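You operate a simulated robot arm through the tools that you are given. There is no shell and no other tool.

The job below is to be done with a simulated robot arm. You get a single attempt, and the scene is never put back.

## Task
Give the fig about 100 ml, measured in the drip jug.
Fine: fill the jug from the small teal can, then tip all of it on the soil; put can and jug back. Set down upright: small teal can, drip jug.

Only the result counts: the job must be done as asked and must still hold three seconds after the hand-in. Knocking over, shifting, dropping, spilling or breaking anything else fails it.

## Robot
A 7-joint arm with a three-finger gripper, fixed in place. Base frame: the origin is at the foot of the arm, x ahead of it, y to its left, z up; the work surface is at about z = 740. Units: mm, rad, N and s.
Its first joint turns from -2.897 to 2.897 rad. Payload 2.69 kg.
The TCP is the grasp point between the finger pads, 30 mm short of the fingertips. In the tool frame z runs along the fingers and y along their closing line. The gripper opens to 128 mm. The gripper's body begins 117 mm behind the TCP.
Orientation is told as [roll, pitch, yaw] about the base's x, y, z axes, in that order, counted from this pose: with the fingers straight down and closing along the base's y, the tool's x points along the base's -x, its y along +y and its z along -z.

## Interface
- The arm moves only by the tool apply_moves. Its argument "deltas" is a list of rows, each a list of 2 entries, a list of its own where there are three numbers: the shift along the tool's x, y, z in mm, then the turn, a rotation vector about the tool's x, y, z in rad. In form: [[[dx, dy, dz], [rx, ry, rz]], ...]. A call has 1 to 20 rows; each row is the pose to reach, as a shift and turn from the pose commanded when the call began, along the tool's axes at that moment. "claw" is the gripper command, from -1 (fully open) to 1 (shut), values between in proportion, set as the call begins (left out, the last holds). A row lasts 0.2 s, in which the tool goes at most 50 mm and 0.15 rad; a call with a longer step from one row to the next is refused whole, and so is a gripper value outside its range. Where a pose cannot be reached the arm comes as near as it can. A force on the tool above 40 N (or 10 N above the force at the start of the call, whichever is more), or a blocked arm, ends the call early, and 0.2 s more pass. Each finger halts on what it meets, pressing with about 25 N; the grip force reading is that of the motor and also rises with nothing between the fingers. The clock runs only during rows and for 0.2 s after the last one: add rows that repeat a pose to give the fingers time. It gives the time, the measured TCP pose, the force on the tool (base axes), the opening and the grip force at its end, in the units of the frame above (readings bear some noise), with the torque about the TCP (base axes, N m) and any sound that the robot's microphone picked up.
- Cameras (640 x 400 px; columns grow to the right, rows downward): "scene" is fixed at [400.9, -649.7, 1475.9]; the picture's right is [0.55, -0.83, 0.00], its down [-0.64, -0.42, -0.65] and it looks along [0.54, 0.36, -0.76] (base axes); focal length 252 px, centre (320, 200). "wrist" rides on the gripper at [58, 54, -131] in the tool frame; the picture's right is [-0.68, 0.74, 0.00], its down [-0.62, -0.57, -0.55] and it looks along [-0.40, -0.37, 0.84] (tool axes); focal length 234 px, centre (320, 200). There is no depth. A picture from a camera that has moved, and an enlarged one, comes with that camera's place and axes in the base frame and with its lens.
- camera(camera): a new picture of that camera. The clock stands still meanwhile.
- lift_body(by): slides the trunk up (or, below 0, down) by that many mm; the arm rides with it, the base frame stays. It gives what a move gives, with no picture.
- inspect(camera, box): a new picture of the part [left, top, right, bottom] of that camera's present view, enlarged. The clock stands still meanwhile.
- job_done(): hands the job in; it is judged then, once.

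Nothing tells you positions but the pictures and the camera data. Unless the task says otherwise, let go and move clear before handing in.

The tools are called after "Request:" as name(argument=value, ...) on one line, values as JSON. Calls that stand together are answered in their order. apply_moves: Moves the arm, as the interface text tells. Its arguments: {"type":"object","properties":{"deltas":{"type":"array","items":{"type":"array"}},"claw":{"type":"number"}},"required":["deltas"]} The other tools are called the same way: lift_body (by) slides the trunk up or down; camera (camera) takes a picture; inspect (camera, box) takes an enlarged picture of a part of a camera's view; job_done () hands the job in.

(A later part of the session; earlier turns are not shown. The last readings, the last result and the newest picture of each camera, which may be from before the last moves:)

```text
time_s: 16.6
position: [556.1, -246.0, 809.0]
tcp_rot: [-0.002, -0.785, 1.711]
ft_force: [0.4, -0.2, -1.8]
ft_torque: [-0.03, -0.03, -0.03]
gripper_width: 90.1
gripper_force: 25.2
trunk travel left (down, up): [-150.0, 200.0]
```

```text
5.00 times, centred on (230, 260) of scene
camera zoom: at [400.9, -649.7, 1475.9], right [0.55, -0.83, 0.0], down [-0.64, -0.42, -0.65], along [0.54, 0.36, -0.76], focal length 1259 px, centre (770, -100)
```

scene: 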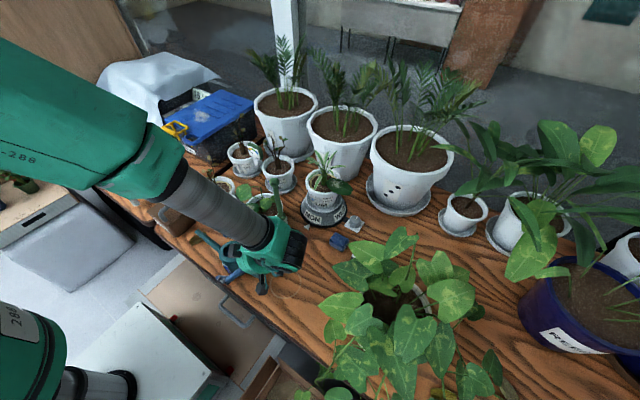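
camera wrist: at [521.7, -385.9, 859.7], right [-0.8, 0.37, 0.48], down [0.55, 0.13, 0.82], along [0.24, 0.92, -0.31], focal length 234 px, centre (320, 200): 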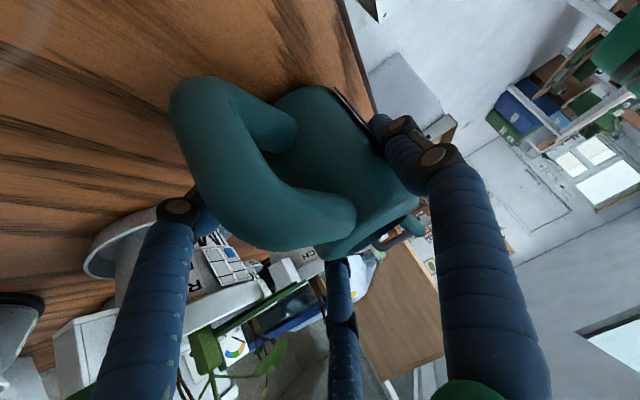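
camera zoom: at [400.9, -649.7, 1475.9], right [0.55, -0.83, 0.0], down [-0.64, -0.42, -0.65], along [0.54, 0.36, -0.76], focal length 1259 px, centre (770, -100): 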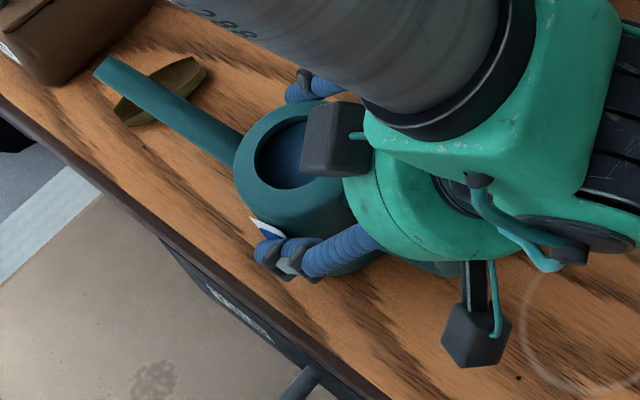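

The can seems to be coming up with the hand. I'll lift another 40 mm and read the weight.

Request:
apply_moves(deltas=[[[-7, 0, -7], [0, 0, 0]], [[-14, 0, -14], [0, 0, 0]], [[-21, 0, -21], [0, 0, 0]], [[-28, 0, -28], [0, 0, 0]], [[-28, 0, -28], [0, 0, 0]], [[-28, 0, -28], [0, 0, 0]]])

Request:
camera(camera="wrist")

Request:
inspect(camera="scene", box=[180, 210, 280, 290])

```text
time_s: 18.0
position: [556.3, -247.5, 847.6]
tcp_rot: [0.0, -0.786, 1.71]
ft_force: [-0.6, 0.5, -3.4]
ft_torque: [0.03, -0.07, 0.01]
gripper_width: 90.0
gripper_force: 25.2
trunk travel left (down, up): [-150.0, 200.0]
```

```text
taken
camera wrist: at [521.7, -386.7, 898.7], right [-0.8, 0.37, 0.48], down [0.55, 0.13, 0.82], along [0.24, 0.92, -0.31], focal length 234 px, centre (320, 200)
```

wrist: 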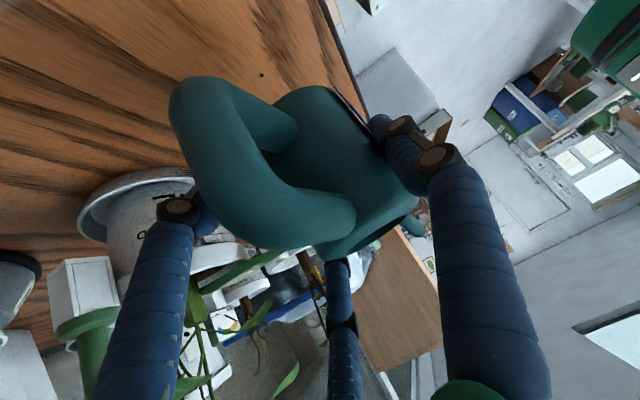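

```text
5.00 times, centred on (230, 250) of scene
camera zoom: at [400.9, -649.7, 1475.9], right [0.55, -0.83, 0.0], down [-0.64, -0.42, -0.65], along [0.54, 0.36, -0.76], focal length 1259 px, centre (770, -50)
```

zoom: 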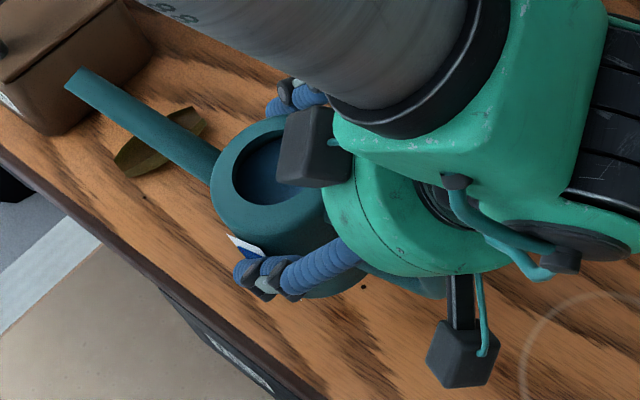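

The can is lifted with a firm grip and weighs about 3.4 N. I'll find where the spout tip sits relative to the hand.

Request:
inspect(camera="wrist", box=[300, 180, 460, 280])

Request:
inspect(camera="scene", box=[170, 210, 250, 280])

```text
4.00 times, centred on (380, 230) of wrist
camera zoom: at [521.7, -386.7, 898.7], right [-0.8, 0.37, 0.48], down [0.55, 0.13, 0.82], along [0.24, 0.92, -0.31], focal length 937 px, centre (80, 80)
```

zoom: 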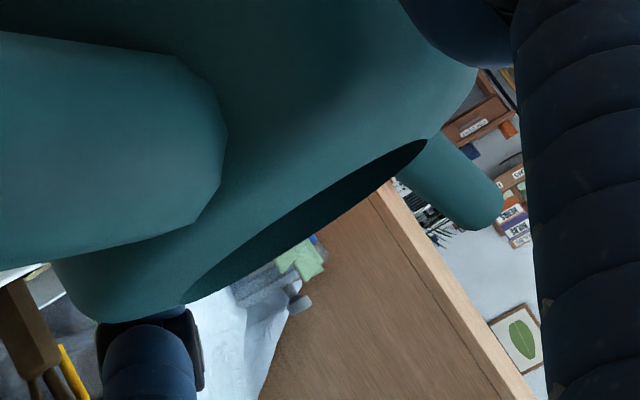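

```text
5.71 times, centred on (210, 245) of scene
camera zoom: at [400.9, -649.7, 1475.9], right [0.55, -0.83, 0.0], down [-0.64, -0.42, -0.65], along [0.54, 0.36, -0.76], focal length 1439 px, centre (949, -57)
```

zoom: 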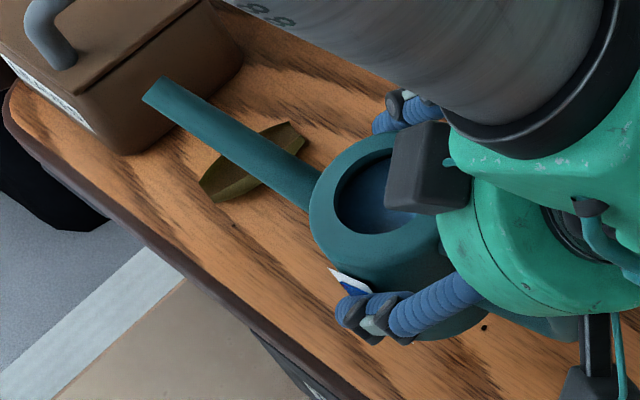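

The spout tip is at about (518, -110, 900), and the can is upright in the hand. Next I'll raise the can and carry it level to the jug. I'll turn the spout toward +x (yaw about 15°) so the body stays clear of the brown box and the bay plant.

Request:
apply_moves(deltas=[[[-18, 0, -18], [0, 0, 0]], [[-36, 0, -36], [0, 0, 0]], [[-54, 0, -54], [0, 0, 0]], [[-72.4, 0, -72.4], [0, 0, 0]], [[-91.4, 2.1, -53.4], [0.064, 0, 0.064]], [[-110.3, 4.1, -34.5], [0.128, 0, 0.128]], [[-129.3, 6.2, -15.5], [0.192, 0, 0.192]], [[-148.2, 8.2, 3.4], [0.256, 0, 0.256]], [[-167.2, 10.3, 22.4], [0.32, 0, 0.32]], [[-186.1, 12.3, 41.3], [0.384, 0, 0.384]], [[-205.1, 14.4, 60.3], [0.448, 0, 0.448]], [[-224.1, 16.5, 79.3], [0.512, 0, 0.512]], [[-243, 18.5, 98.2], [0.576, 0, 0.576]], [[-262, 20.6, 117.2], [0.64, 0, 0.64]], [[-280.9, 22.6, 136.1], [0.704, 0, 0.704]], [[-299.9, 24.7, 155.1], [0.768, 0, 0.768]], [[-318.8, 26.7, 174], [0.832, 0, 0.832]], [[-337.8, 28.8, 193], [0.896, 0, 0.896]], [[-356.7, 30.8, 211.9], [0.96, 0, 0.96]], [[-375.7, 32.9, 230.9], [1.025, 0, 1.025]]])

Request:
camera(camera="scene")

Request:
camera(camera="wrist")

```text
time_s: 22.2
position: [468.9, 146.8, 950.8]
tcp_rot: [0.004, -0.782, 0.355]
ft_force: [-0.5, -0.2, -1.8]
ft_torque: [-0.04, 0.0, 0.01]
gripper_width: 89.2
gripper_force: 25.0
out of reach, approached as far as the arm can: row 20
trunk travel left (down, up): [-150.0, 200.0]
```

```text
taken
```

scene: 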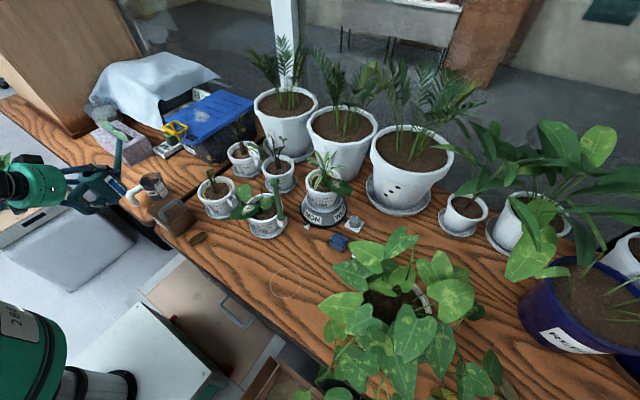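

```text
taken
camera wrist: at [326.3, 151.2, 1002.3], right [0.19, 0.86, 0.48], down [0.24, -0.51, 0.82], along [0.95, -0.04, -0.31], focal length 234 px, centre (320, 200)
```

wrist: 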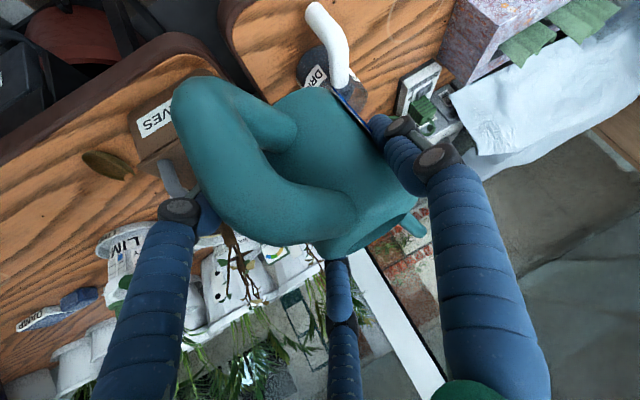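

The last row was just out of reach, but the spout tip is already almost above the jug. I'll check that the commanded pose is stable here, with no change.

Request:
apply_moves(deltas=[[[0, 0, 0], [0, 0, 0]], [[0, 0, 0], [0, 0, 0]]])

Request:
inspect(camera="scene", box=[60, 140, 200, 240])

Request:
inspect(camera="wrist", box=[280, 0, 460, 120])

```text
time_s: 22.8
position: [468.9, 147.9, 949.9]
tcp_rot: [0.006, -0.783, 0.354]
ft_force: [-0.4, 0.4, -1.9]
ft_torque: [0.0, 0.03, -0.02]
gripper_width: 89.1
gripper_force: 25.3
trunk travel left (down, up): [-150.0, 200.0]
```

```text
4.00 times, centred on (130, 190) of scene
camera zoom: at [400.9, -649.7, 1475.9], right [0.55, -0.83, 0.0], down [-0.64, -0.42, -0.65], along [0.54, 0.36, -0.76], focal length 1007 px, centre (1080, 240)
```

zoom: 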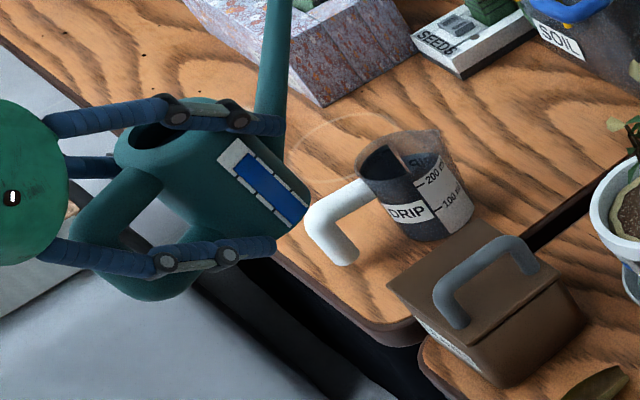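

```text
3.33 times, centred on (370, 60) of wrist
camera zoom: at [326.7, 150.9, 1002.3], right [0.19, 0.86, 0.48], down [0.24, -0.52, 0.82], along [0.95, -0.04, -0.31], focal length 781 px, centre (153, 667)
```

zoom: 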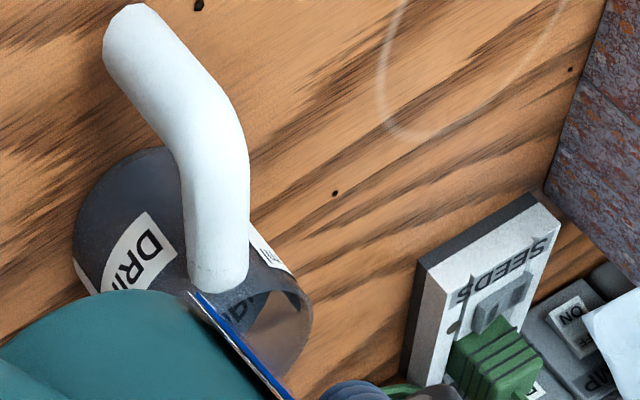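

The pose is stable. I'll look more closely at how the can is oriented in the hand from the scene camera.

Request:
inspect(camera="scene", box=[60, 130, 160, 220])

Request:
inspect(camera="wrist", box=[160, 60, 460, 270])

```text
4.44 times, centred on (110, 175) of scene
camera zoom: at [400.9, -649.7, 1475.9], right [0.55, -0.83, 0.0], down [-0.64, -0.42, -0.65], along [0.54, 0.36, -0.76], focal length 1119 px, centre (1253, 311)
```

zoom: 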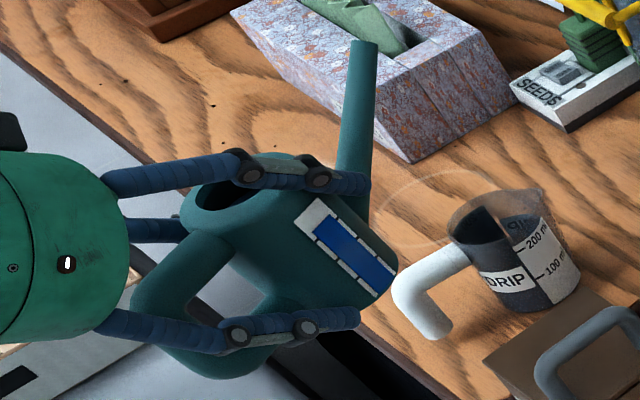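

```text
1.90 times, centred on (310, 165) of wrist
camera zoom: at [326.7, 150.9, 1002.3], right [0.19, 0.86, 0.48], down [0.24, -0.52, 0.82], along [0.95, -0.04, -0.31], focal length 446 px, centre (339, 267)
```

zoom: 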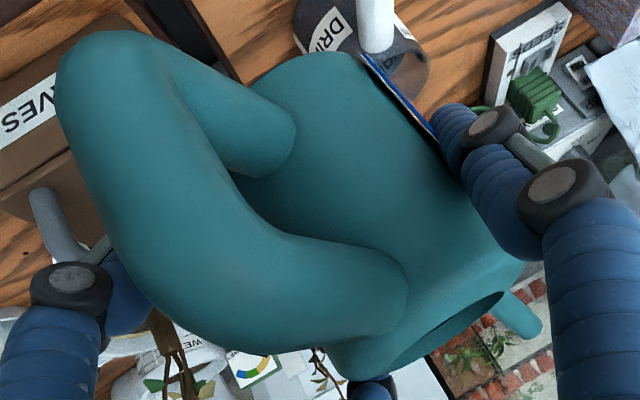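

The can has a sight gauge on its side with a blue level. I'll zoom in on it to read the scale.

Request:
inspect(camera="scene", box=[100, 168, 132, 200])

Request:
inspect(camera="scene", box=[70, 135, 130, 190])

```text
12.50 times, centred on (116, 184) of scene
camera zoom: at [400.9, -649.7, 1475.9], right [0.55, -0.83, 0.0], down [-0.64, -0.42, -0.65], along [0.54, 0.36, -0.76], focal length 3148 px, centre (2870, 400)
```

zoom: 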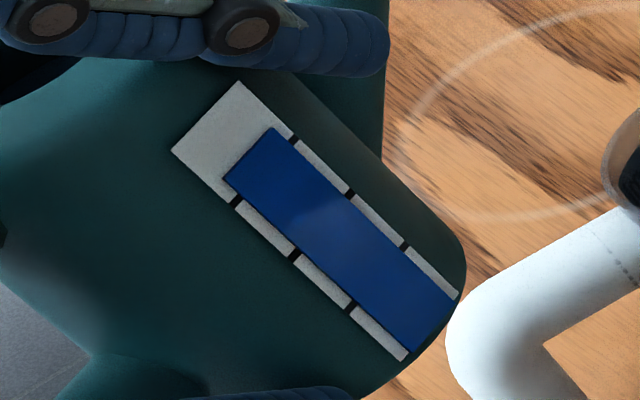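

```text
7.27 times, centred on (100, 162) of scene
camera zoom: at [400.9, -649.7, 1475.9], right [0.55, -0.83, 0.0], down [-0.64, -0.42, -0.65], along [0.54, 0.36, -0.76], focal length 1831 px, centre (1920, 473)
```

zoom: 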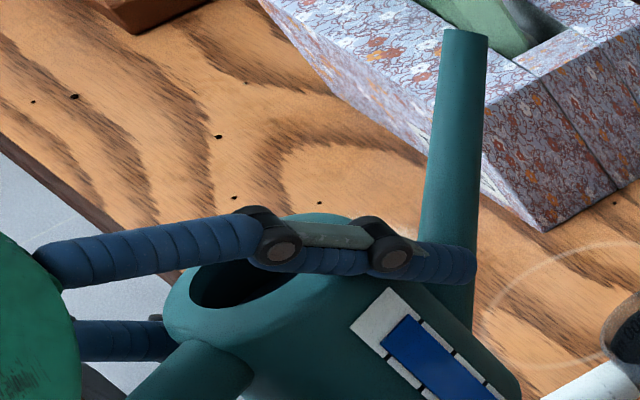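

The gauge reads about 3.3 of 4 divisions. Next I'll set yaw 25°, start with a 10° tilt and lower the spout over the jug, with the tip aimed at the jug's centre.

Request:
apply_moves(deltas=[[[0, 0, 0], [-0.018, 0.058, -0.02]], [[0, 0, 0], [-0.036, 0.116, -0.041]], [[0, 0, 0], [-0.053, 0.1745, -0.063]], [[15, 0, 15], [-0.053, 0.1745, -0.063]], [[31, 0, 31], [-0.053, 0.1745, -0.063]], [[46, 0, 46], [-0.053, 0.1745, -0.063]], [[61.5, 0, 61.5], [-0.053, 0.1745, -0.063]], [[61.5, 0, 61.5], [-0.053, 0.1745, -0.063]]])

Request:
camera(camera="scene")

Request:
inspect(camera="scene", box=[70, 140, 190, 230])

Request:
camera(camera="wrist")

```text
time_s: 24.6
position: [469.2, 148.4, 864.6]
tcp_rot: [0.006, -0.609, 0.437]
ft_force: [0.7, 1.1, -2.6]
ft_torque: [-0.07, 0.01, -0.01]
gripper_width: 89.1
gripper_force: 24.6
trunk travel left (down, up): [-150.0, 200.0]
```

```text
taken
```

scene: 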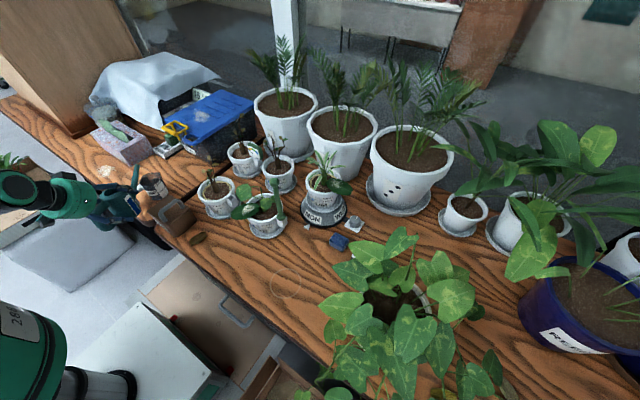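

```text
4.44 times, centred on (130, 185) of scene
camera zoom: at [400.9, -649.7, 1475.9], right [0.55, -0.83, 0.0], down [-0.64, -0.42, -0.65], along [0.54, 0.36, -0.76], focal length 1119 px, centre (1164, 267)
```

zoom: 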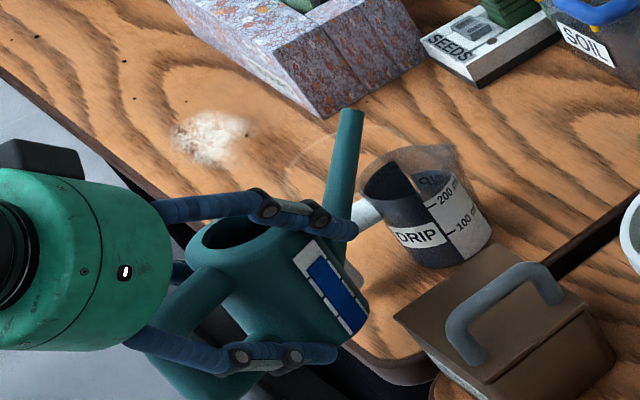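

```text
taken
camera wrist: at [336.5, 144.7, 938.5], right [0.19, 0.9, 0.39], down [0.41, -0.43, 0.8], along [0.89, 0.01, -0.46], focal length 234 px, centre (320, 200)
```

wrist: 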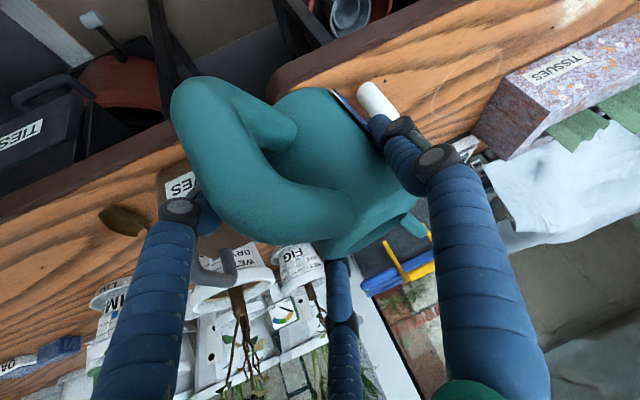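

The spout tip looks close to the jug's centre. I'll zoom in for an accurate comparison.

Request:
inspect(camera="scene", box=[120, 155, 180, 205])

Request:
inspect(camera="wrist", box=[320, 70, 450, 260])

```text
8.00 times, centred on (150, 180) of scene
camera zoom: at [400.9, -649.7, 1475.9], right [0.55, -0.83, 0.0], down [-0.64, -0.42, -0.65], along [0.54, 0.36, -0.76], focal length 2014 px, centre (1680, 360)
```

zoom: 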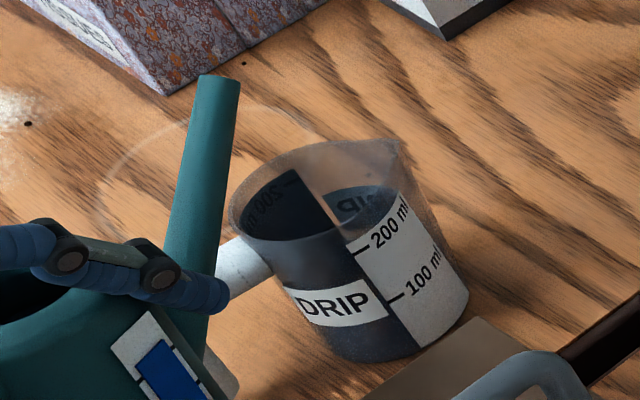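

```text
2.11 times, centred on (385, 165) of wrist
camera zoom: at [336.5, 144.7, 938.5], right [0.19, 0.9, 0.39], down [0.41, -0.43, 0.8], along [0.89, 0.01, -0.46], focal length 493 px, centre (183, 274)
```

zoom: 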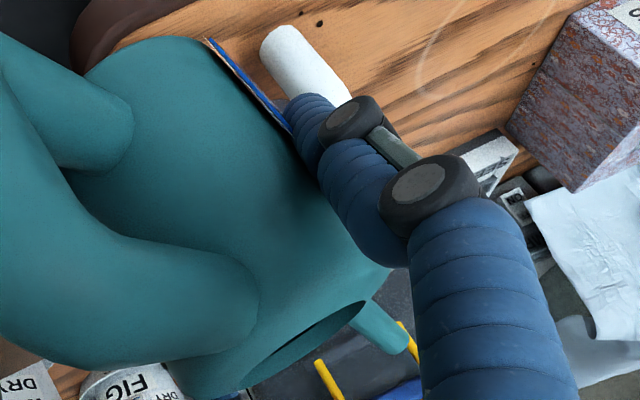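

The tip lines up with the jug's centre to within a few millimetres, about 65 mm above the rim. I'll tilt gently by 6° and watch for the flow to start.

Request:
apply_moves(deltas=[[[0, 0, 0], [0, 0.035, 0]], [[0, 0, 0], [0, 0.07, 0]], [[0, 0, 0], [0, 0.105, 0]]])

Request:
inspect(camera="scene", box=[110, 150, 180, 205])

Request:
inspect(camera="scene", box=[80, 150, 150, 220])

```text
time_s: 25.4
position: [469.2, 147.7, 864.8]
tcp_rot: [0.003, -0.506, 0.436]
ft_force: [0.7, 0.2, -3.6]
ft_torque: [-0.04, -0.03, 0.02]
gripper_width: 89.1
gripper_force: 25.6
trunk travel left (down, up): [-150.0, 200.0]
```

```text
7.27 times, centred on (145, 178) of scene
camera zoom: at [400.9, -649.7, 1475.9], right [0.55, -0.83, 0.0], down [-0.64, -0.42, -0.65], along [0.54, 0.36, -0.76], focal length 1831 px, centre (1593, 364)
```

zoom: 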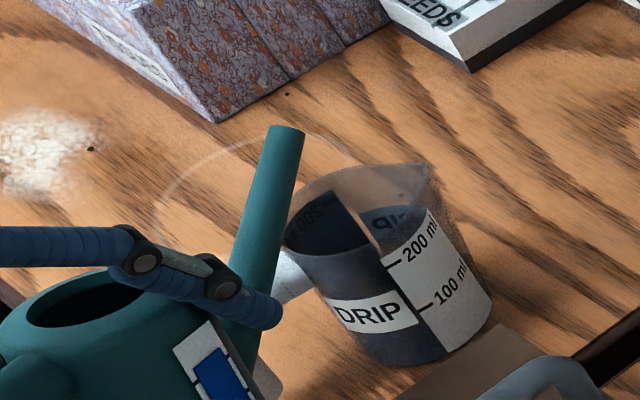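

```text
5.71 times, centred on (115, 185) of scene
camera zoom: at [400.9, -649.7, 1475.9], right [0.55, -0.83, 0.0], down [-0.64, -0.42, -0.65], along [0.54, 0.36, -0.76], focal length 1439 px, centre (1491, 286)
```

zoom: 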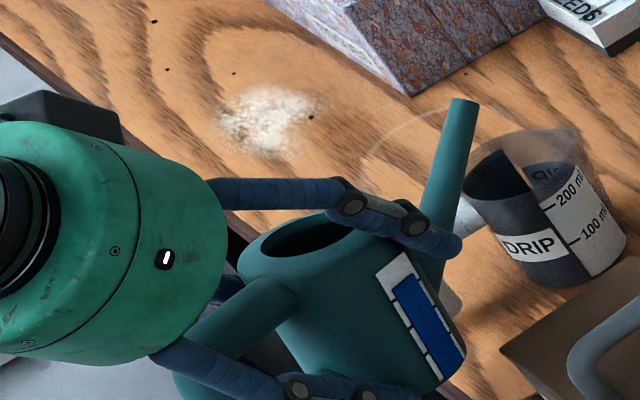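

There is no flow yet, and the tip is still centred above the jug. I'll tilt another 4°.

Request:
apply_moves(deltas=[[[0, 0, 0], [0, 0.035, 0]], [[0, 0, 0], [0, 0.07, 0]], [[0, 0, 0], [0, 0.07, 0]]])

Request:
inspect(camera="scene", box=[110, 150, 180, 205])

```text
time_s: 26.2
position: [469.2, 147.2, 863.5]
tcp_rot: [0.002, -0.434, 0.437]
ft_force: [0.5, 0.0, -2.4]
ft_torque: [-0.01, -0.02, 0.04]
gripper_width: 88.9
gripper_force: 24.8
trunk travel left (down, up): [-150.0, 200.0]
```

```text
7.27 times, centred on (145, 178) of scene
camera zoom: at [400.9, -649.7, 1475.9], right [0.55, -0.83, 0.0], down [-0.64, -0.42, -0.65], along [0.54, 0.36, -0.76], focal length 1831 px, centre (1593, 364)
```

zoom: 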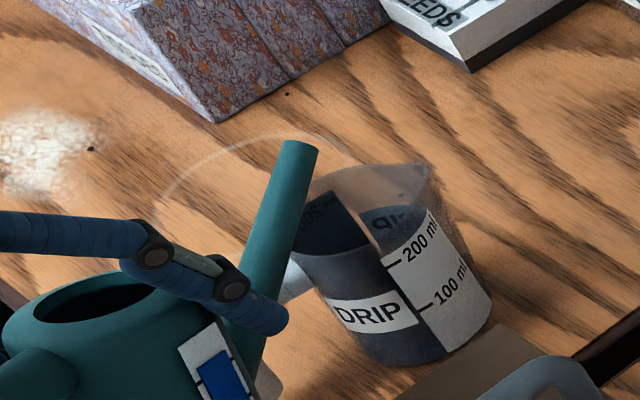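

Still no flow at 20°. I'll tilt on in 4–5° steps, raising the hand so the tip stays where it is.

Request:
apply_moves(deltas=[[[-1.4, 0, -3], [0, 0.022, 0]], [[-2.8, 0, -6], [0, 0.044, 0]], [[-4.1, 0, -8.9], [0, 0.066, 0]], [[-5.5, 0, -11.8], [0, 0.087, 0]], [[-5.5, 0, -11.8], [0, 0.087, 0]]])

Request:
inspect(camera="scene", box=[110, 150, 180, 205])

```text
time_s: 27.4
position: [470.6, 147.6, 876.9]
tcp_rot: [0.003, -0.346, 0.438]
ft_force: [-0.4, -1.3, -2.5]
ft_torque: [-0.04, 0.02, -0.03]
gripper_width: 89.1
gripper_force: 25.0
trunk travel left (down, up): [-150.0, 200.0]
```

```text
7.27 times, centred on (145, 178) of scene
camera zoom: at [400.9, -649.7, 1475.9], right [0.55, -0.83, 0.0], down [-0.64, -0.42, -0.65], along [0.54, 0.36, -0.76], focal length 1831 px, centre (1593, 364)
```

zoom: 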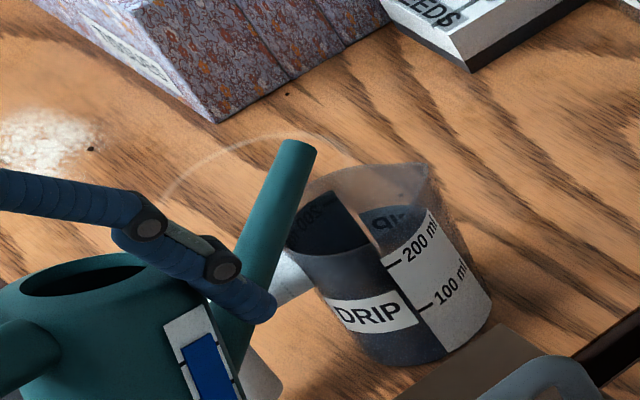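

Request:
apply_moves(deltas=[[[-1.2, 0, -2.4], [0, 0.0175, 0]], [[-2.4, 0, -4.8], [0, 0.035, 0]], [[-3.5, 0, -7.1], [0, 0.0525, 0]], [[-4.7, 0, -9.5], [0, 0.07, 0]], [[-4.7, 0, -9.5], [0, 0.07, 0]]])

Request:
inspect(camera="scene", box=[110, 150, 180, 205])

```text
time_s: 28.6
position: [470.9, 146.9, 887.2]
tcp_rot: [0.004, -0.277, 0.438]
ft_force: [0.7, 0.0, -2.3]
ft_torque: [-0.06, -0.03, 0.03]
gripper_width: 89.1
gripper_force: 25.3
trunk travel left (down, up): [-150.0, 200.0]
```

```text
7.27 times, centred on (145, 178) of scene
camera zoom: at [400.9, -649.7, 1475.9], right [0.55, -0.83, 0.0], down [-0.64, -0.42, -0.65], along [0.54, 0.36, -0.76], focal length 1831 px, centre (1593, 364)
```

zoom: 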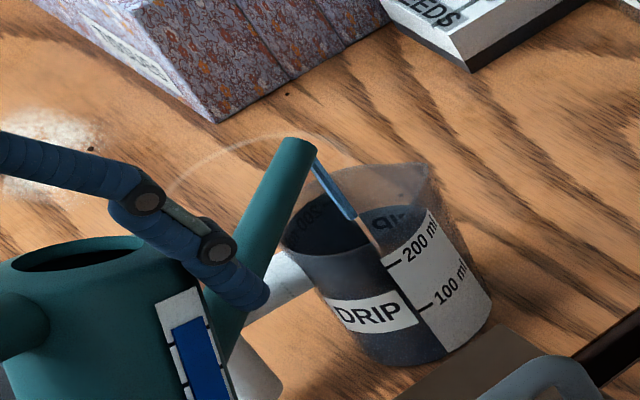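

A stream has started and falls straight into the jug. I'll hold briefly and check the level.

Request:
apply_moves(deltas=[[[0, 0, 0], [0, 0, 0]], [[0, 0, 0], [0, 0, 0]], [[0, 0, 0], [0, 0, 0]]])

Request:
inspect(camera="scene", box=[130, 165, 180, 205])

Request:
inspect(camera="scene", box=[95, 170, 145, 215])

```text
time_s: 29.4
position: [470.6, 147.5, 888.4]
tcp_rot: [0.004, -0.278, 0.438]
ft_force: [0.4, -0.3, -2.6]
ft_torque: [-0.06, -0.01, -0.03]
gripper_width: 88.7
gripper_force: 24.4
trunk travel left (down, up): [-150.0, 200.0]
```

```text
10.00 times, centred on (155, 185) of scene
camera zoom: at [400.9, -649.7, 1475.9], right [0.55, -0.83, 0.0], down [-0.64, -0.42, -0.65], along [0.54, 0.36, -0.76], focal length 2518 px, centre (1970, 350)
```

zoom: 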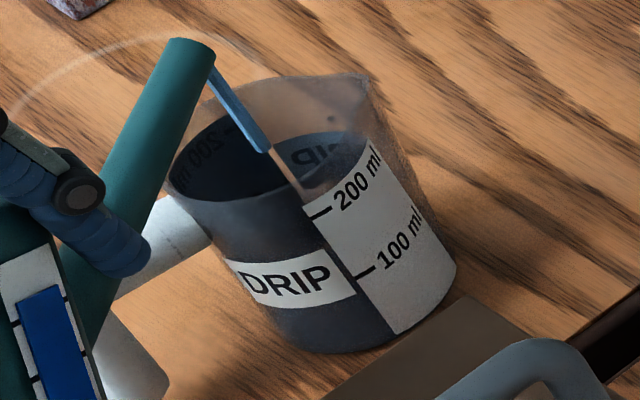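

```text
8.89 times, centred on (120, 192) of scene
camera zoom: at [400.9, -649.7, 1475.9], right [0.55, -0.83, 0.0], down [-0.64, -0.42, -0.65], along [0.54, 0.36, -0.76], focal length 2238 px, centre (2098, 267)
```

zoom: 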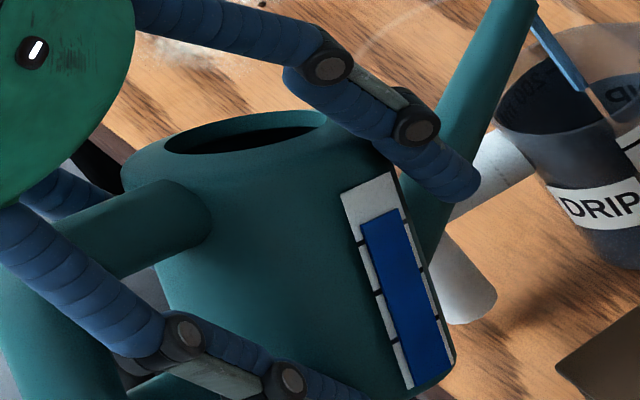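

The flow is slow. I'll hold for about 2 s and look again.

Request:
apply_moves(deltas=[[[0, 0, 0], [0, 0, 0]], [[0, 0, 0], [0, 0, 0]], [[0, 0, 0], [0, 0, 0]], [[0, 0, 0], [0, 0, 0]], [[0, 0, 0], [0, 0, 0]], [[0, 0, 0], [0, 0, 0]], [[0, 0, 0], [0, 0, 0]], [[0, 0, 0], [0, 0, 0]], [[0, 0, 0], [0, 0, 0]], [[0, 0, 0], [0, 0, 0]]])

Request:
inspect(camera="scene", box=[130, 165, 180, 205])

Request:
inspect(camera="scene", box=[95, 170, 145, 215])

```text
time_s: 31.6
position: [471.5, 147.5, 887.0]
tcp_rot: [0.003, -0.278, 0.439]
ft_force: [0.6, 0.6, -2.1]
ft_torque: [-0.03, -0.04, 0.0]
gripper_width: 88.7
gripper_force: 24.5
trunk travel left (down, up): [-150.0, 200.0]
```

```text
10.00 times, centred on (155, 185) of scene
camera zoom: at [400.9, -649.7, 1475.9], right [0.55, -0.83, 0.0], down [-0.64, -0.42, -0.65], along [0.54, 0.36, -0.76], focal length 2518 px, centre (1970, 350)
```

zoom: 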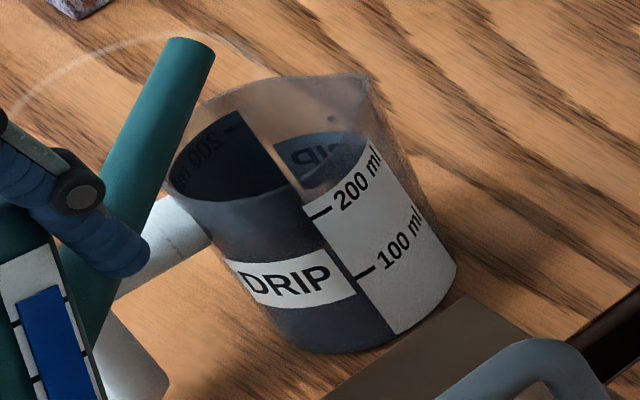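

```text
8.89 times, centred on (120, 192) of scene
camera zoom: at [400.9, -649.7, 1475.9], right [0.55, -0.83, 0.0], down [-0.64, -0.42, -0.65], along [0.54, 0.36, -0.76], focal length 2238 px, centre (2098, 267)
```

zoom: 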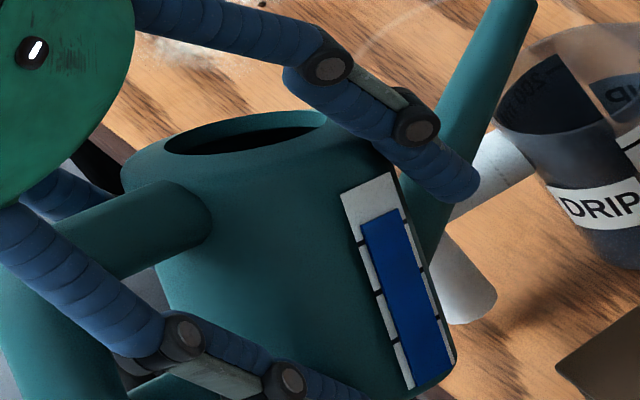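

At this tilt the flow has levelled off, so the tilt angle sets the volume poured. I'll tilt another 5°, pivoting about the tip.

Request:
apply_moves(deltas=[[[-1.5, 0, -2.9], [0, 0.022, 0]], [[-3, 0, -5.9], [0, 0.044, 0]], [[-4.5, 0, -8.8], [0, 0.066, 0]], [[-6, 0, -11.7], [0, 0.0873, 0]], [[-6, 0, -11.7], [0, 0.0873, 0]], [[-6, 0, -11.7], [0, 0.0873, 0]], [[-6, 0, -11.7], [0, 0.0873, 0]]])

Request:
inspect(camera="scene", box=[95, 155, 185, 215])

```text
time_s: 33.2
position: [472.9, 148.6, 900.7]
tcp_rot: [0.003, -0.189, 0.437]
ft_force: [-0.2, 0.0, -3.6]
ft_torque: [0.01, 0.0, 0.02]
gripper_width: 88.6
gripper_force: 25.3
trunk travel left (down, up): [-150.0, 200.0]
```

```text
6.67 times, centred on (140, 185) of scene
camera zoom: at [400.9, -649.7, 1475.9], right [0.55, -0.83, 0.0], down [-0.64, -0.42, -0.65], along [0.54, 0.36, -0.76], focal length 1679 px, centre (1520, 300)
```

zoom: 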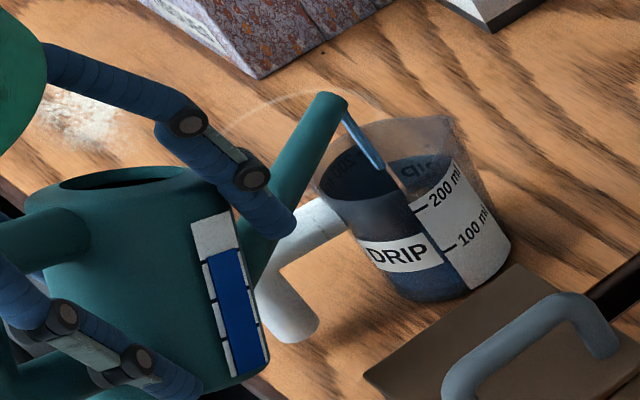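

The stream is running and blue water now shows in the lower part of the jug. I'll zoom in on its level.

Request:
inspect(camera="scene", box=[145, 172, 180, 204])

Request:
inspect(camera="scene", box=[110, 180, 145, 215])

```text
12.50 times, centred on (162, 188) of scene
camera zoom: at [400.9, -649.7, 1475.9], right [0.55, -0.83, 0.0], down [-0.64, -0.42, -0.65], along [0.54, 0.36, -0.76], focal length 3148 px, centre (2289, 350)
```

zoom: 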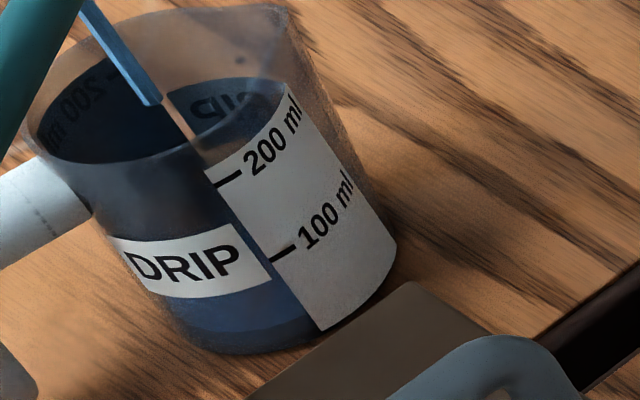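

```text
11.43 times, centred on (128, 198) of scene
camera zoom: at [400.9, -649.7, 1475.9], right [0.55, -0.83, 0.0], down [-0.64, -0.42, -0.65], along [0.54, 0.36, -0.76], focal length 2878 px, centre (2520, 229)
```

zoom: 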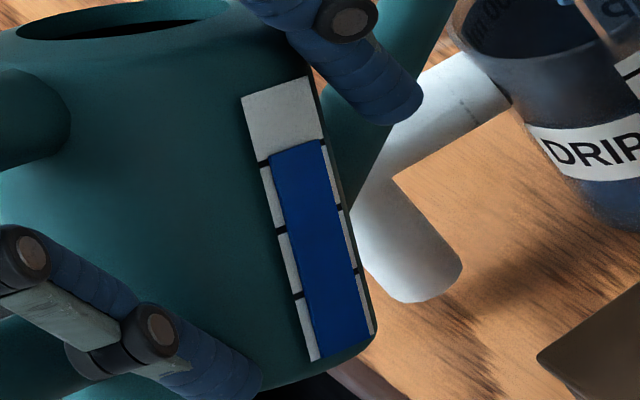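

Request:
apply_moves(deltas=[[[0, 0, 0], [0, 0, 0]], [[0, 0, 0], [0, 0, 0]], [[0, 0, 0], [0, 0, 0]], [[0, 0, 0], [0, 0, 0]], [[0, 0, 0], [0, 0, 0]]])

Request:
inspect(camera="scene", box=[145, 172, 180, 204])

Request:
inspect(camera="scene", box=[110, 180, 145, 215])

```text
time_s: 34.4
position: [470.3, 147.9, 900.4]
tcp_rot: [0.001, -0.189, 0.439]
ft_force: [0.3, 0.3, -2.6]
ft_torque: [0.0, 0.03, 0.02]
gripper_width: 88.7
gripper_force: 24.5
trunk travel left (down, up): [-150.0, 200.0]
```

```text
12.50 times, centred on (162, 188) of scene
camera zoom: at [400.9, -649.7, 1475.9], right [0.55, -0.83, 0.0], down [-0.64, -0.42, -0.65], along [0.54, 0.36, -0.76], focal length 3148 px, centre (2289, 350)
```

zoom: 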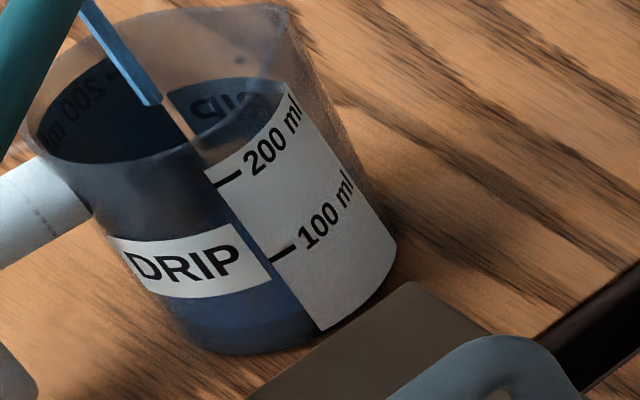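

```text
11.43 times, centred on (128, 198) of scene
camera zoom: at [400.9, -649.7, 1475.9], right [0.55, -0.83, 0.0], down [-0.64, -0.42, -0.65], along [0.54, 0.36, -0.76], focal length 2878 px, centre (2520, 229)
```

zoom: 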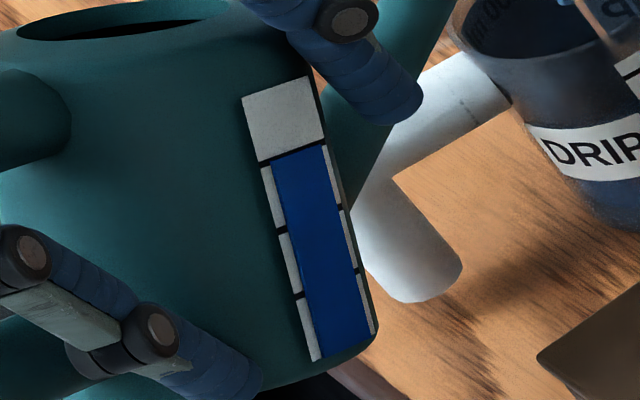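

About 25–30 ml is in so far, and the gauge is just under its third tick. I'll hold and keep watching.

Request:
apply_moves(deltas=[[[0, 0, 0], [0, 0, 0]], [[0, 0, 0], [0, 0, 0]], [[0, 0, 0], [0, 0, 0]], [[0, 0, 0], [0, 0, 0]], [[0, 0, 0], [0, 0, 0]], [[0, 0, 0], [0, 0, 0]], [[0, 0, 0], [0, 0, 0]], [[0, 0, 0], [0, 0, 0]]])

Request:
inspect(camera="scene", box=[145, 172, 180, 204])

Request:
inspect(camera="scene", box=[110, 180, 145, 215])

```text
time_s: 36.2
position: [472.5, 147.6, 900.7]
tcp_rot: [0.004, -0.19, 0.438]
ft_force: [0.0, 0.3, -2.1]
ft_torque: [0.01, -0.03, 0.01]
gripper_width: 88.9
gripper_force: 25.0
trunk travel left (down, up): [-150.0, 200.0]
```

```text
12.50 times, centred on (162, 188) of scene
camera zoom: at [400.9, -649.7, 1475.9], right [0.55, -0.83, 0.0], down [-0.64, -0.42, -0.65], along [0.54, 0.36, -0.76], focal length 3148 px, centre (2289, 350)
```

zoom: 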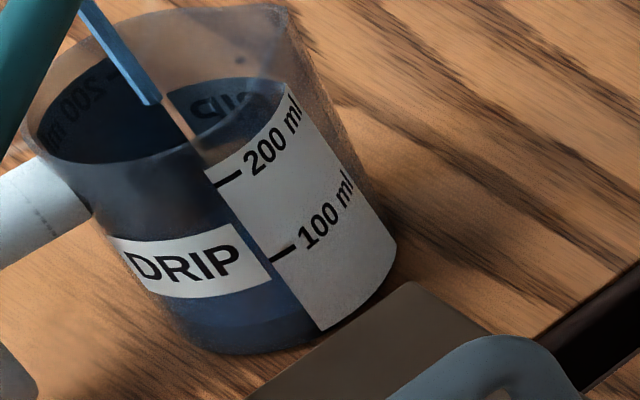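

```text
11.43 times, centred on (128, 198) of scene
camera zoom: at [400.9, -649.7, 1475.9], right [0.55, -0.83, 0.0], down [-0.64, -0.42, -0.65], along [0.54, 0.36, -0.76], focal length 2878 px, centre (2520, 229)
```

zoom: 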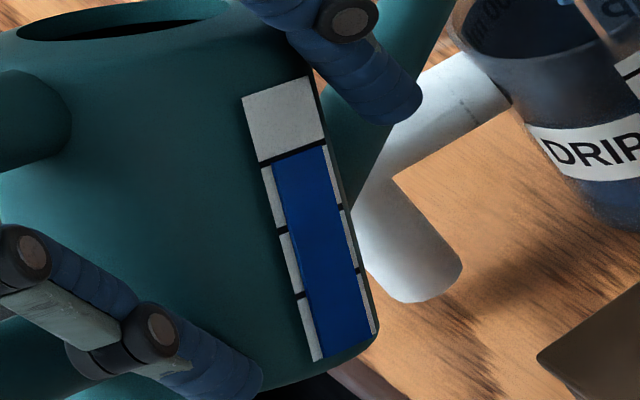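

The flow is slowing again, so I'll tilt 4° more.

Request:
apply_moves(deltas=[[[-1.6, 0, -3.1], [0, 0.023, 0]], [[-3.1, 0, -6.3], [0, 0.047, 0]], [[-4.7, 0, -9.4], [0, 0.07, 0]], [[-4.7, 0, -9.4], [0, 0.07, 0]], [[-4.7, 0, -9.4], [0, 0.07, 0]], [[-4.7, 0, -9.4], [0, 0.07, 0]], [[-4.7, 0, -9.4], [0, 0.07, 0]]])

Request:
inspect(camera="scene", box=[145, 172, 180, 204])

Request:
inspect(camera="scene", box=[105, 175, 145, 215])

```text
time_s: 37.8
position: [474.6, 153.0, 908.7]
tcp_rot: [0.012, -0.148, 0.44]
ft_force: [0.0, 0.3, -3.6]
ft_torque: [0.01, -0.05, 0.02]
gripper_width: 88.3
gripper_force: 24.6
out of reach, approached as far as the arm can: row 3
trunk travel left (down, up): [-150.0, 200.0]
```

```text
12.50 times, centred on (162, 188) of scene
camera zoom: at [400.9, -649.7, 1475.9], right [0.55, -0.83, 0.0], down [-0.64, -0.42, -0.65], along [0.54, 0.36, -0.76], focal length 3148 px, centre (2289, 350)
```

zoom: 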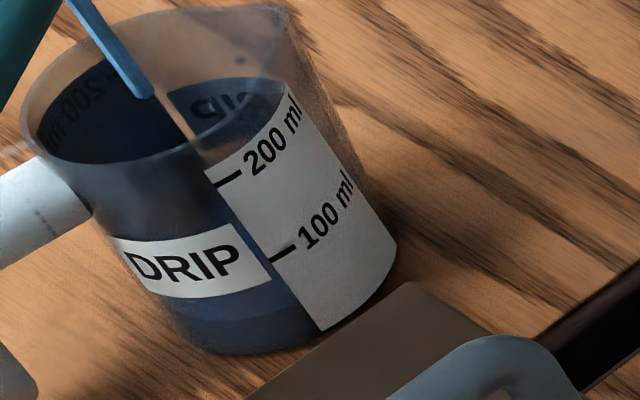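

```text
10.00 times, centred on (125, 195) of scene
camera zoom: at [400.9, -649.7, 1475.9], right [0.55, -0.83, 0.0], down [-0.64, -0.42, -0.65], along [0.54, 0.36, -0.76], focal length 2518 px, centre (2270, 250)
```

zoom: 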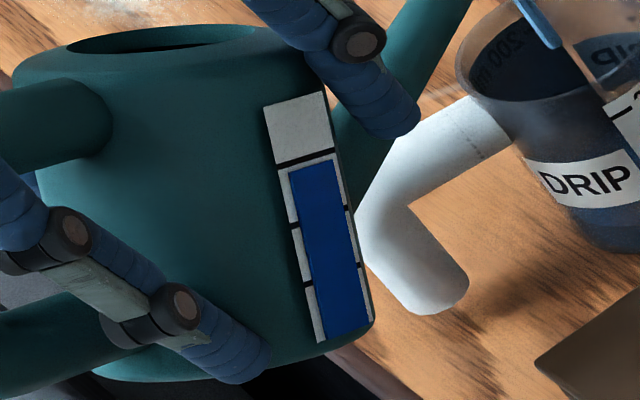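

The arm hit a reach limit at about 36.5° of tilt, but the stream is still going into the jug. I'll hold here and see how far the level rises.

Request:
apply_moves(deltas=[[[0, 0, 0], [0, 0, 0]], [[0, 0, 0], [0, 0, 0]], [[0, 0, 0], [0, 0, 0]], [[0, 0, 0], [0, 0, 0]], [[0, 0, 0], [0, 0, 0]], [[0, 0, 0], [0, 0, 0]], [[0, 0, 0], [0, 0, 0]], [[0, 0, 0], [0, 0, 0]], [[0, 0, 0], [0, 0, 0]], [[0, 0, 0], [0, 0, 0]]])

Request:
inspect(camera="scene", box=[145, 172, 180, 204])

Request:
inspect(camera="scene", box=[105, 175, 145, 215])

Request:
camera(camera="scene")

```text
time_s: 40.0
position: [474.5, 154.2, 908.9]
tcp_rot: [0.013, -0.148, 0.441]
ft_force: [-0.2, -1.3, -3.4]
ft_torque: [0.02, -0.02, 0.0]
gripper_width: 88.2
gripper_force: 24.9
trunk travel left (down, up): [-150.0, 200.0]
```

```text
12.50 times, centred on (162, 188) of scene
camera zoom: at [400.9, -649.7, 1475.9], right [0.55, -0.83, 0.0], down [-0.64, -0.42, -0.65], along [0.54, 0.36, -0.76], focal length 3148 px, centre (2289, 350)
```

zoom: 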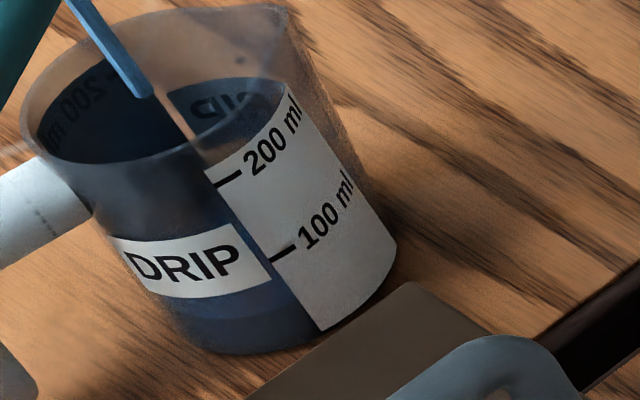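

```text
10.00 times, centred on (125, 195) of scene
camera zoom: at [400.9, -649.7, 1475.9], right [0.55, -0.83, 0.0], down [-0.64, -0.42, -0.65], along [0.54, 0.36, -0.76], focal length 2518 px, centre (2270, 250)
```

zoom: 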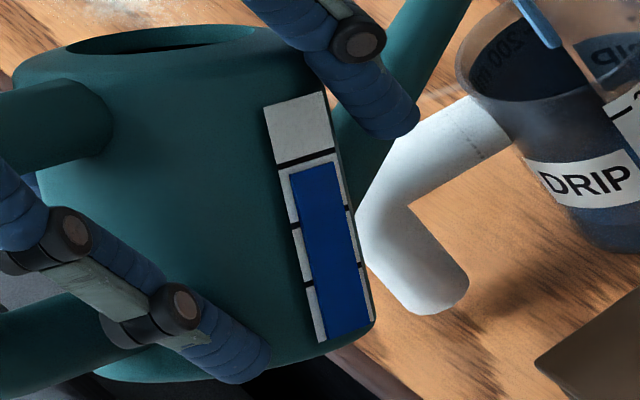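

```text
taken
```

scene: 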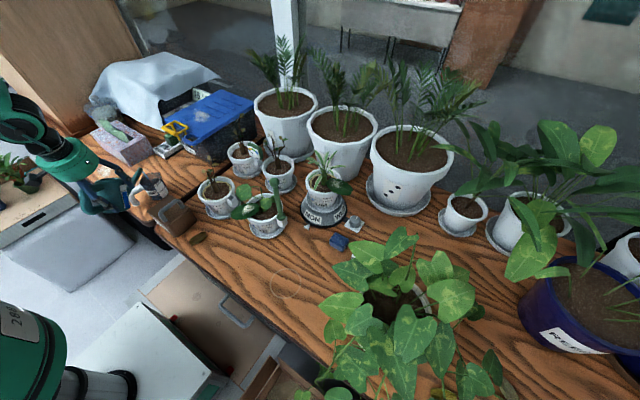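

Only about 40 ml is in, so I need more tilt. I'll swing the hand around the spout tip to yaw 45°, keeping the tip over the jug, to free up the arm.

Request:
apply_moves(deltas=[[[-1.6, -8.6, 0.2], [-0.0085, 0, -0.057]], [[-3.2, -17.1, 0.5], [-0.017, 0, -0.114]], [[-4.8, -25.7, 0.7], [-0.0255, 0, -0.1705]], [[-6.3, -34.3, 0.9], [-0.034, 0, -0.227]], [[-7.9, -42.8, 1.2], [-0.0425, 0, -0.284]], [[-9.5, -51.4, 1.4], [-0.051, 0, -0.341]], [[-9.5, -51.4, 1.4], [-0.051, 0, -0.341]]])

Request:
inspect(camera="scene", box=[95, 155, 185, 215])

```text
time_s: 41.6
position: [505.6, 107.8, 910.8]
tcp_rot: [0.014, -0.123, 0.782]
ft_force: [-0.1, -0.6, -2.4]
ft_torque: [-0.01, -0.01, 0.02]
gripper_width: 88.5
gripper_force: 25.0
trunk travel left (down, up): [-150.0, 200.0]
```

```text
6.67 times, centred on (140, 185) of scene
camera zoom: at [400.9, -649.7, 1475.9], right [0.55, -0.83, 0.0], down [-0.64, -0.42, -0.65], along [0.54, 0.36, -0.76], focal length 1679 px, centre (1520, 300)
```

zoom: 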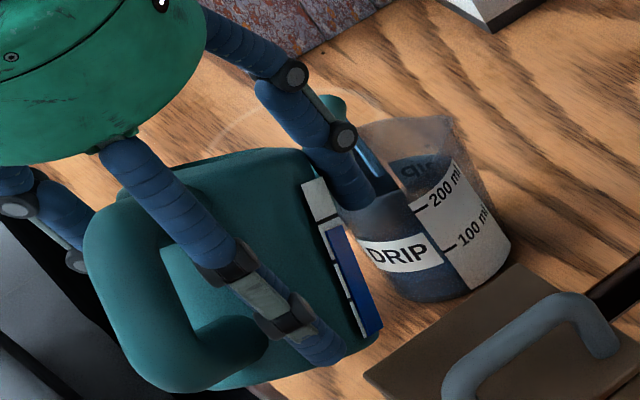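

The arm is free now, at θ of about 38° with the stream still in the jug. I'll tilt 5° more about the tip.

Request:
apply_moves(deltas=[[[-2, 0.5, -2.9], [0, 0.022, 0]], [[-4, 1, -5.8], [0, 0.044, 0]], [[-6, 1.6, -8.6], [0, 0.066, 0]], [[-8.1, 2.1, -11.5], [0, 0.0873, 0]], [[-8.1, 2.1, -11.5], [0, 0.0873, 0]], [[-8.1, 2.1, -11.5], [0, 0.0873, 0]]])

Request:
inspect(camera="scene", box=[145, 172, 180, 204])

Request:
inspect(camera="scene", box=[120, 165, 165, 210])

```text
time_s: 43.0
position: [508.9, 114.1, 922.3]
tcp_rot: [0.012, -0.038, 0.783]
ft_force: [0.5, 0.9, -3.0]
ft_torque: [0.0, -0.01, 0.01]
gripper_width: 88.4
gripper_force: 25.0
trunk travel left (down, up): [-150.0, 200.0]
```

```text
12.50 times, centred on (162, 188) of scene
camera zoom: at [400.9, -649.7, 1475.9], right [0.55, -0.83, 0.0], down [-0.64, -0.42, -0.65], along [0.54, 0.36, -0.76], focal length 3148 px, centre (2289, 350)
```

zoom: 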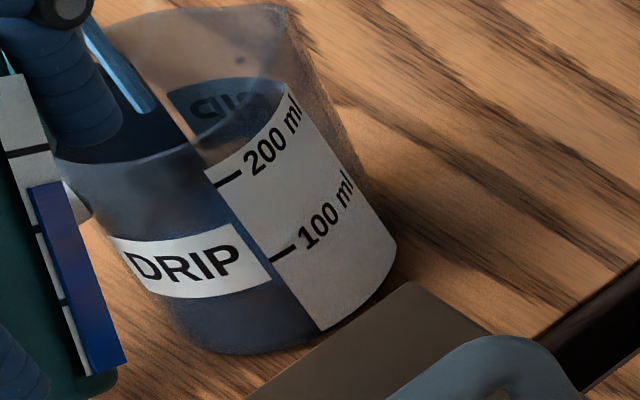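

```text
8.89 times, centred on (142, 188) of scene
camera zoom: at [400.9, -649.7, 1475.9], right [0.55, -0.83, 0.0], down [-0.64, -0.42, -0.65], along [0.54, 0.36, -0.76], focal length 2238 px, centre (1898, 311)
```

zoom: 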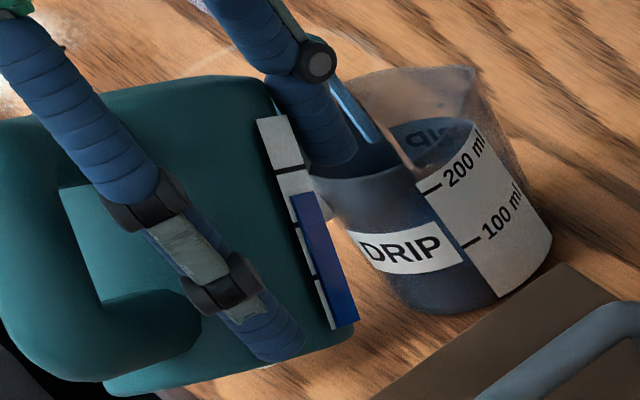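

Request:
inspect(camera="scene", box=[155, 187, 175, 202])

Request:
inspect(camera="scene", box=[148, 170, 178, 190])

```text
16.00 times, centred on (165, 194) of scene
camera zoom: at [400.9, -649.7, 1475.9], right [0.55, -0.83, 0.0], down [-0.64, -0.42, -0.65], along [0.54, 0.36, -0.76], focal length 4029 px, centre (2800, 288)
```

zoom: 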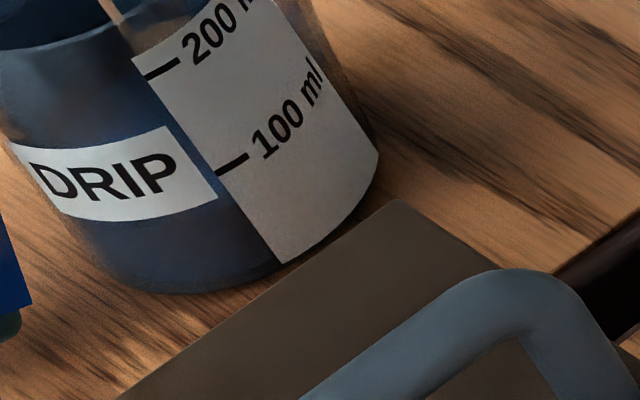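

```text
16.00 times, centred on (163, 180) of scene
camera zoom: at [400.9, -649.7, 1475.9], right [0.55, -0.83, 0.0], down [-0.64, -0.42, -0.65], along [0.54, 0.36, -0.76], focal length 4029 px, centre (2832, 520)
```

zoom: 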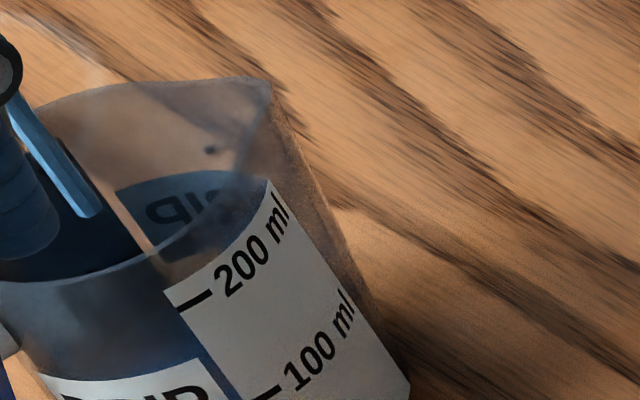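

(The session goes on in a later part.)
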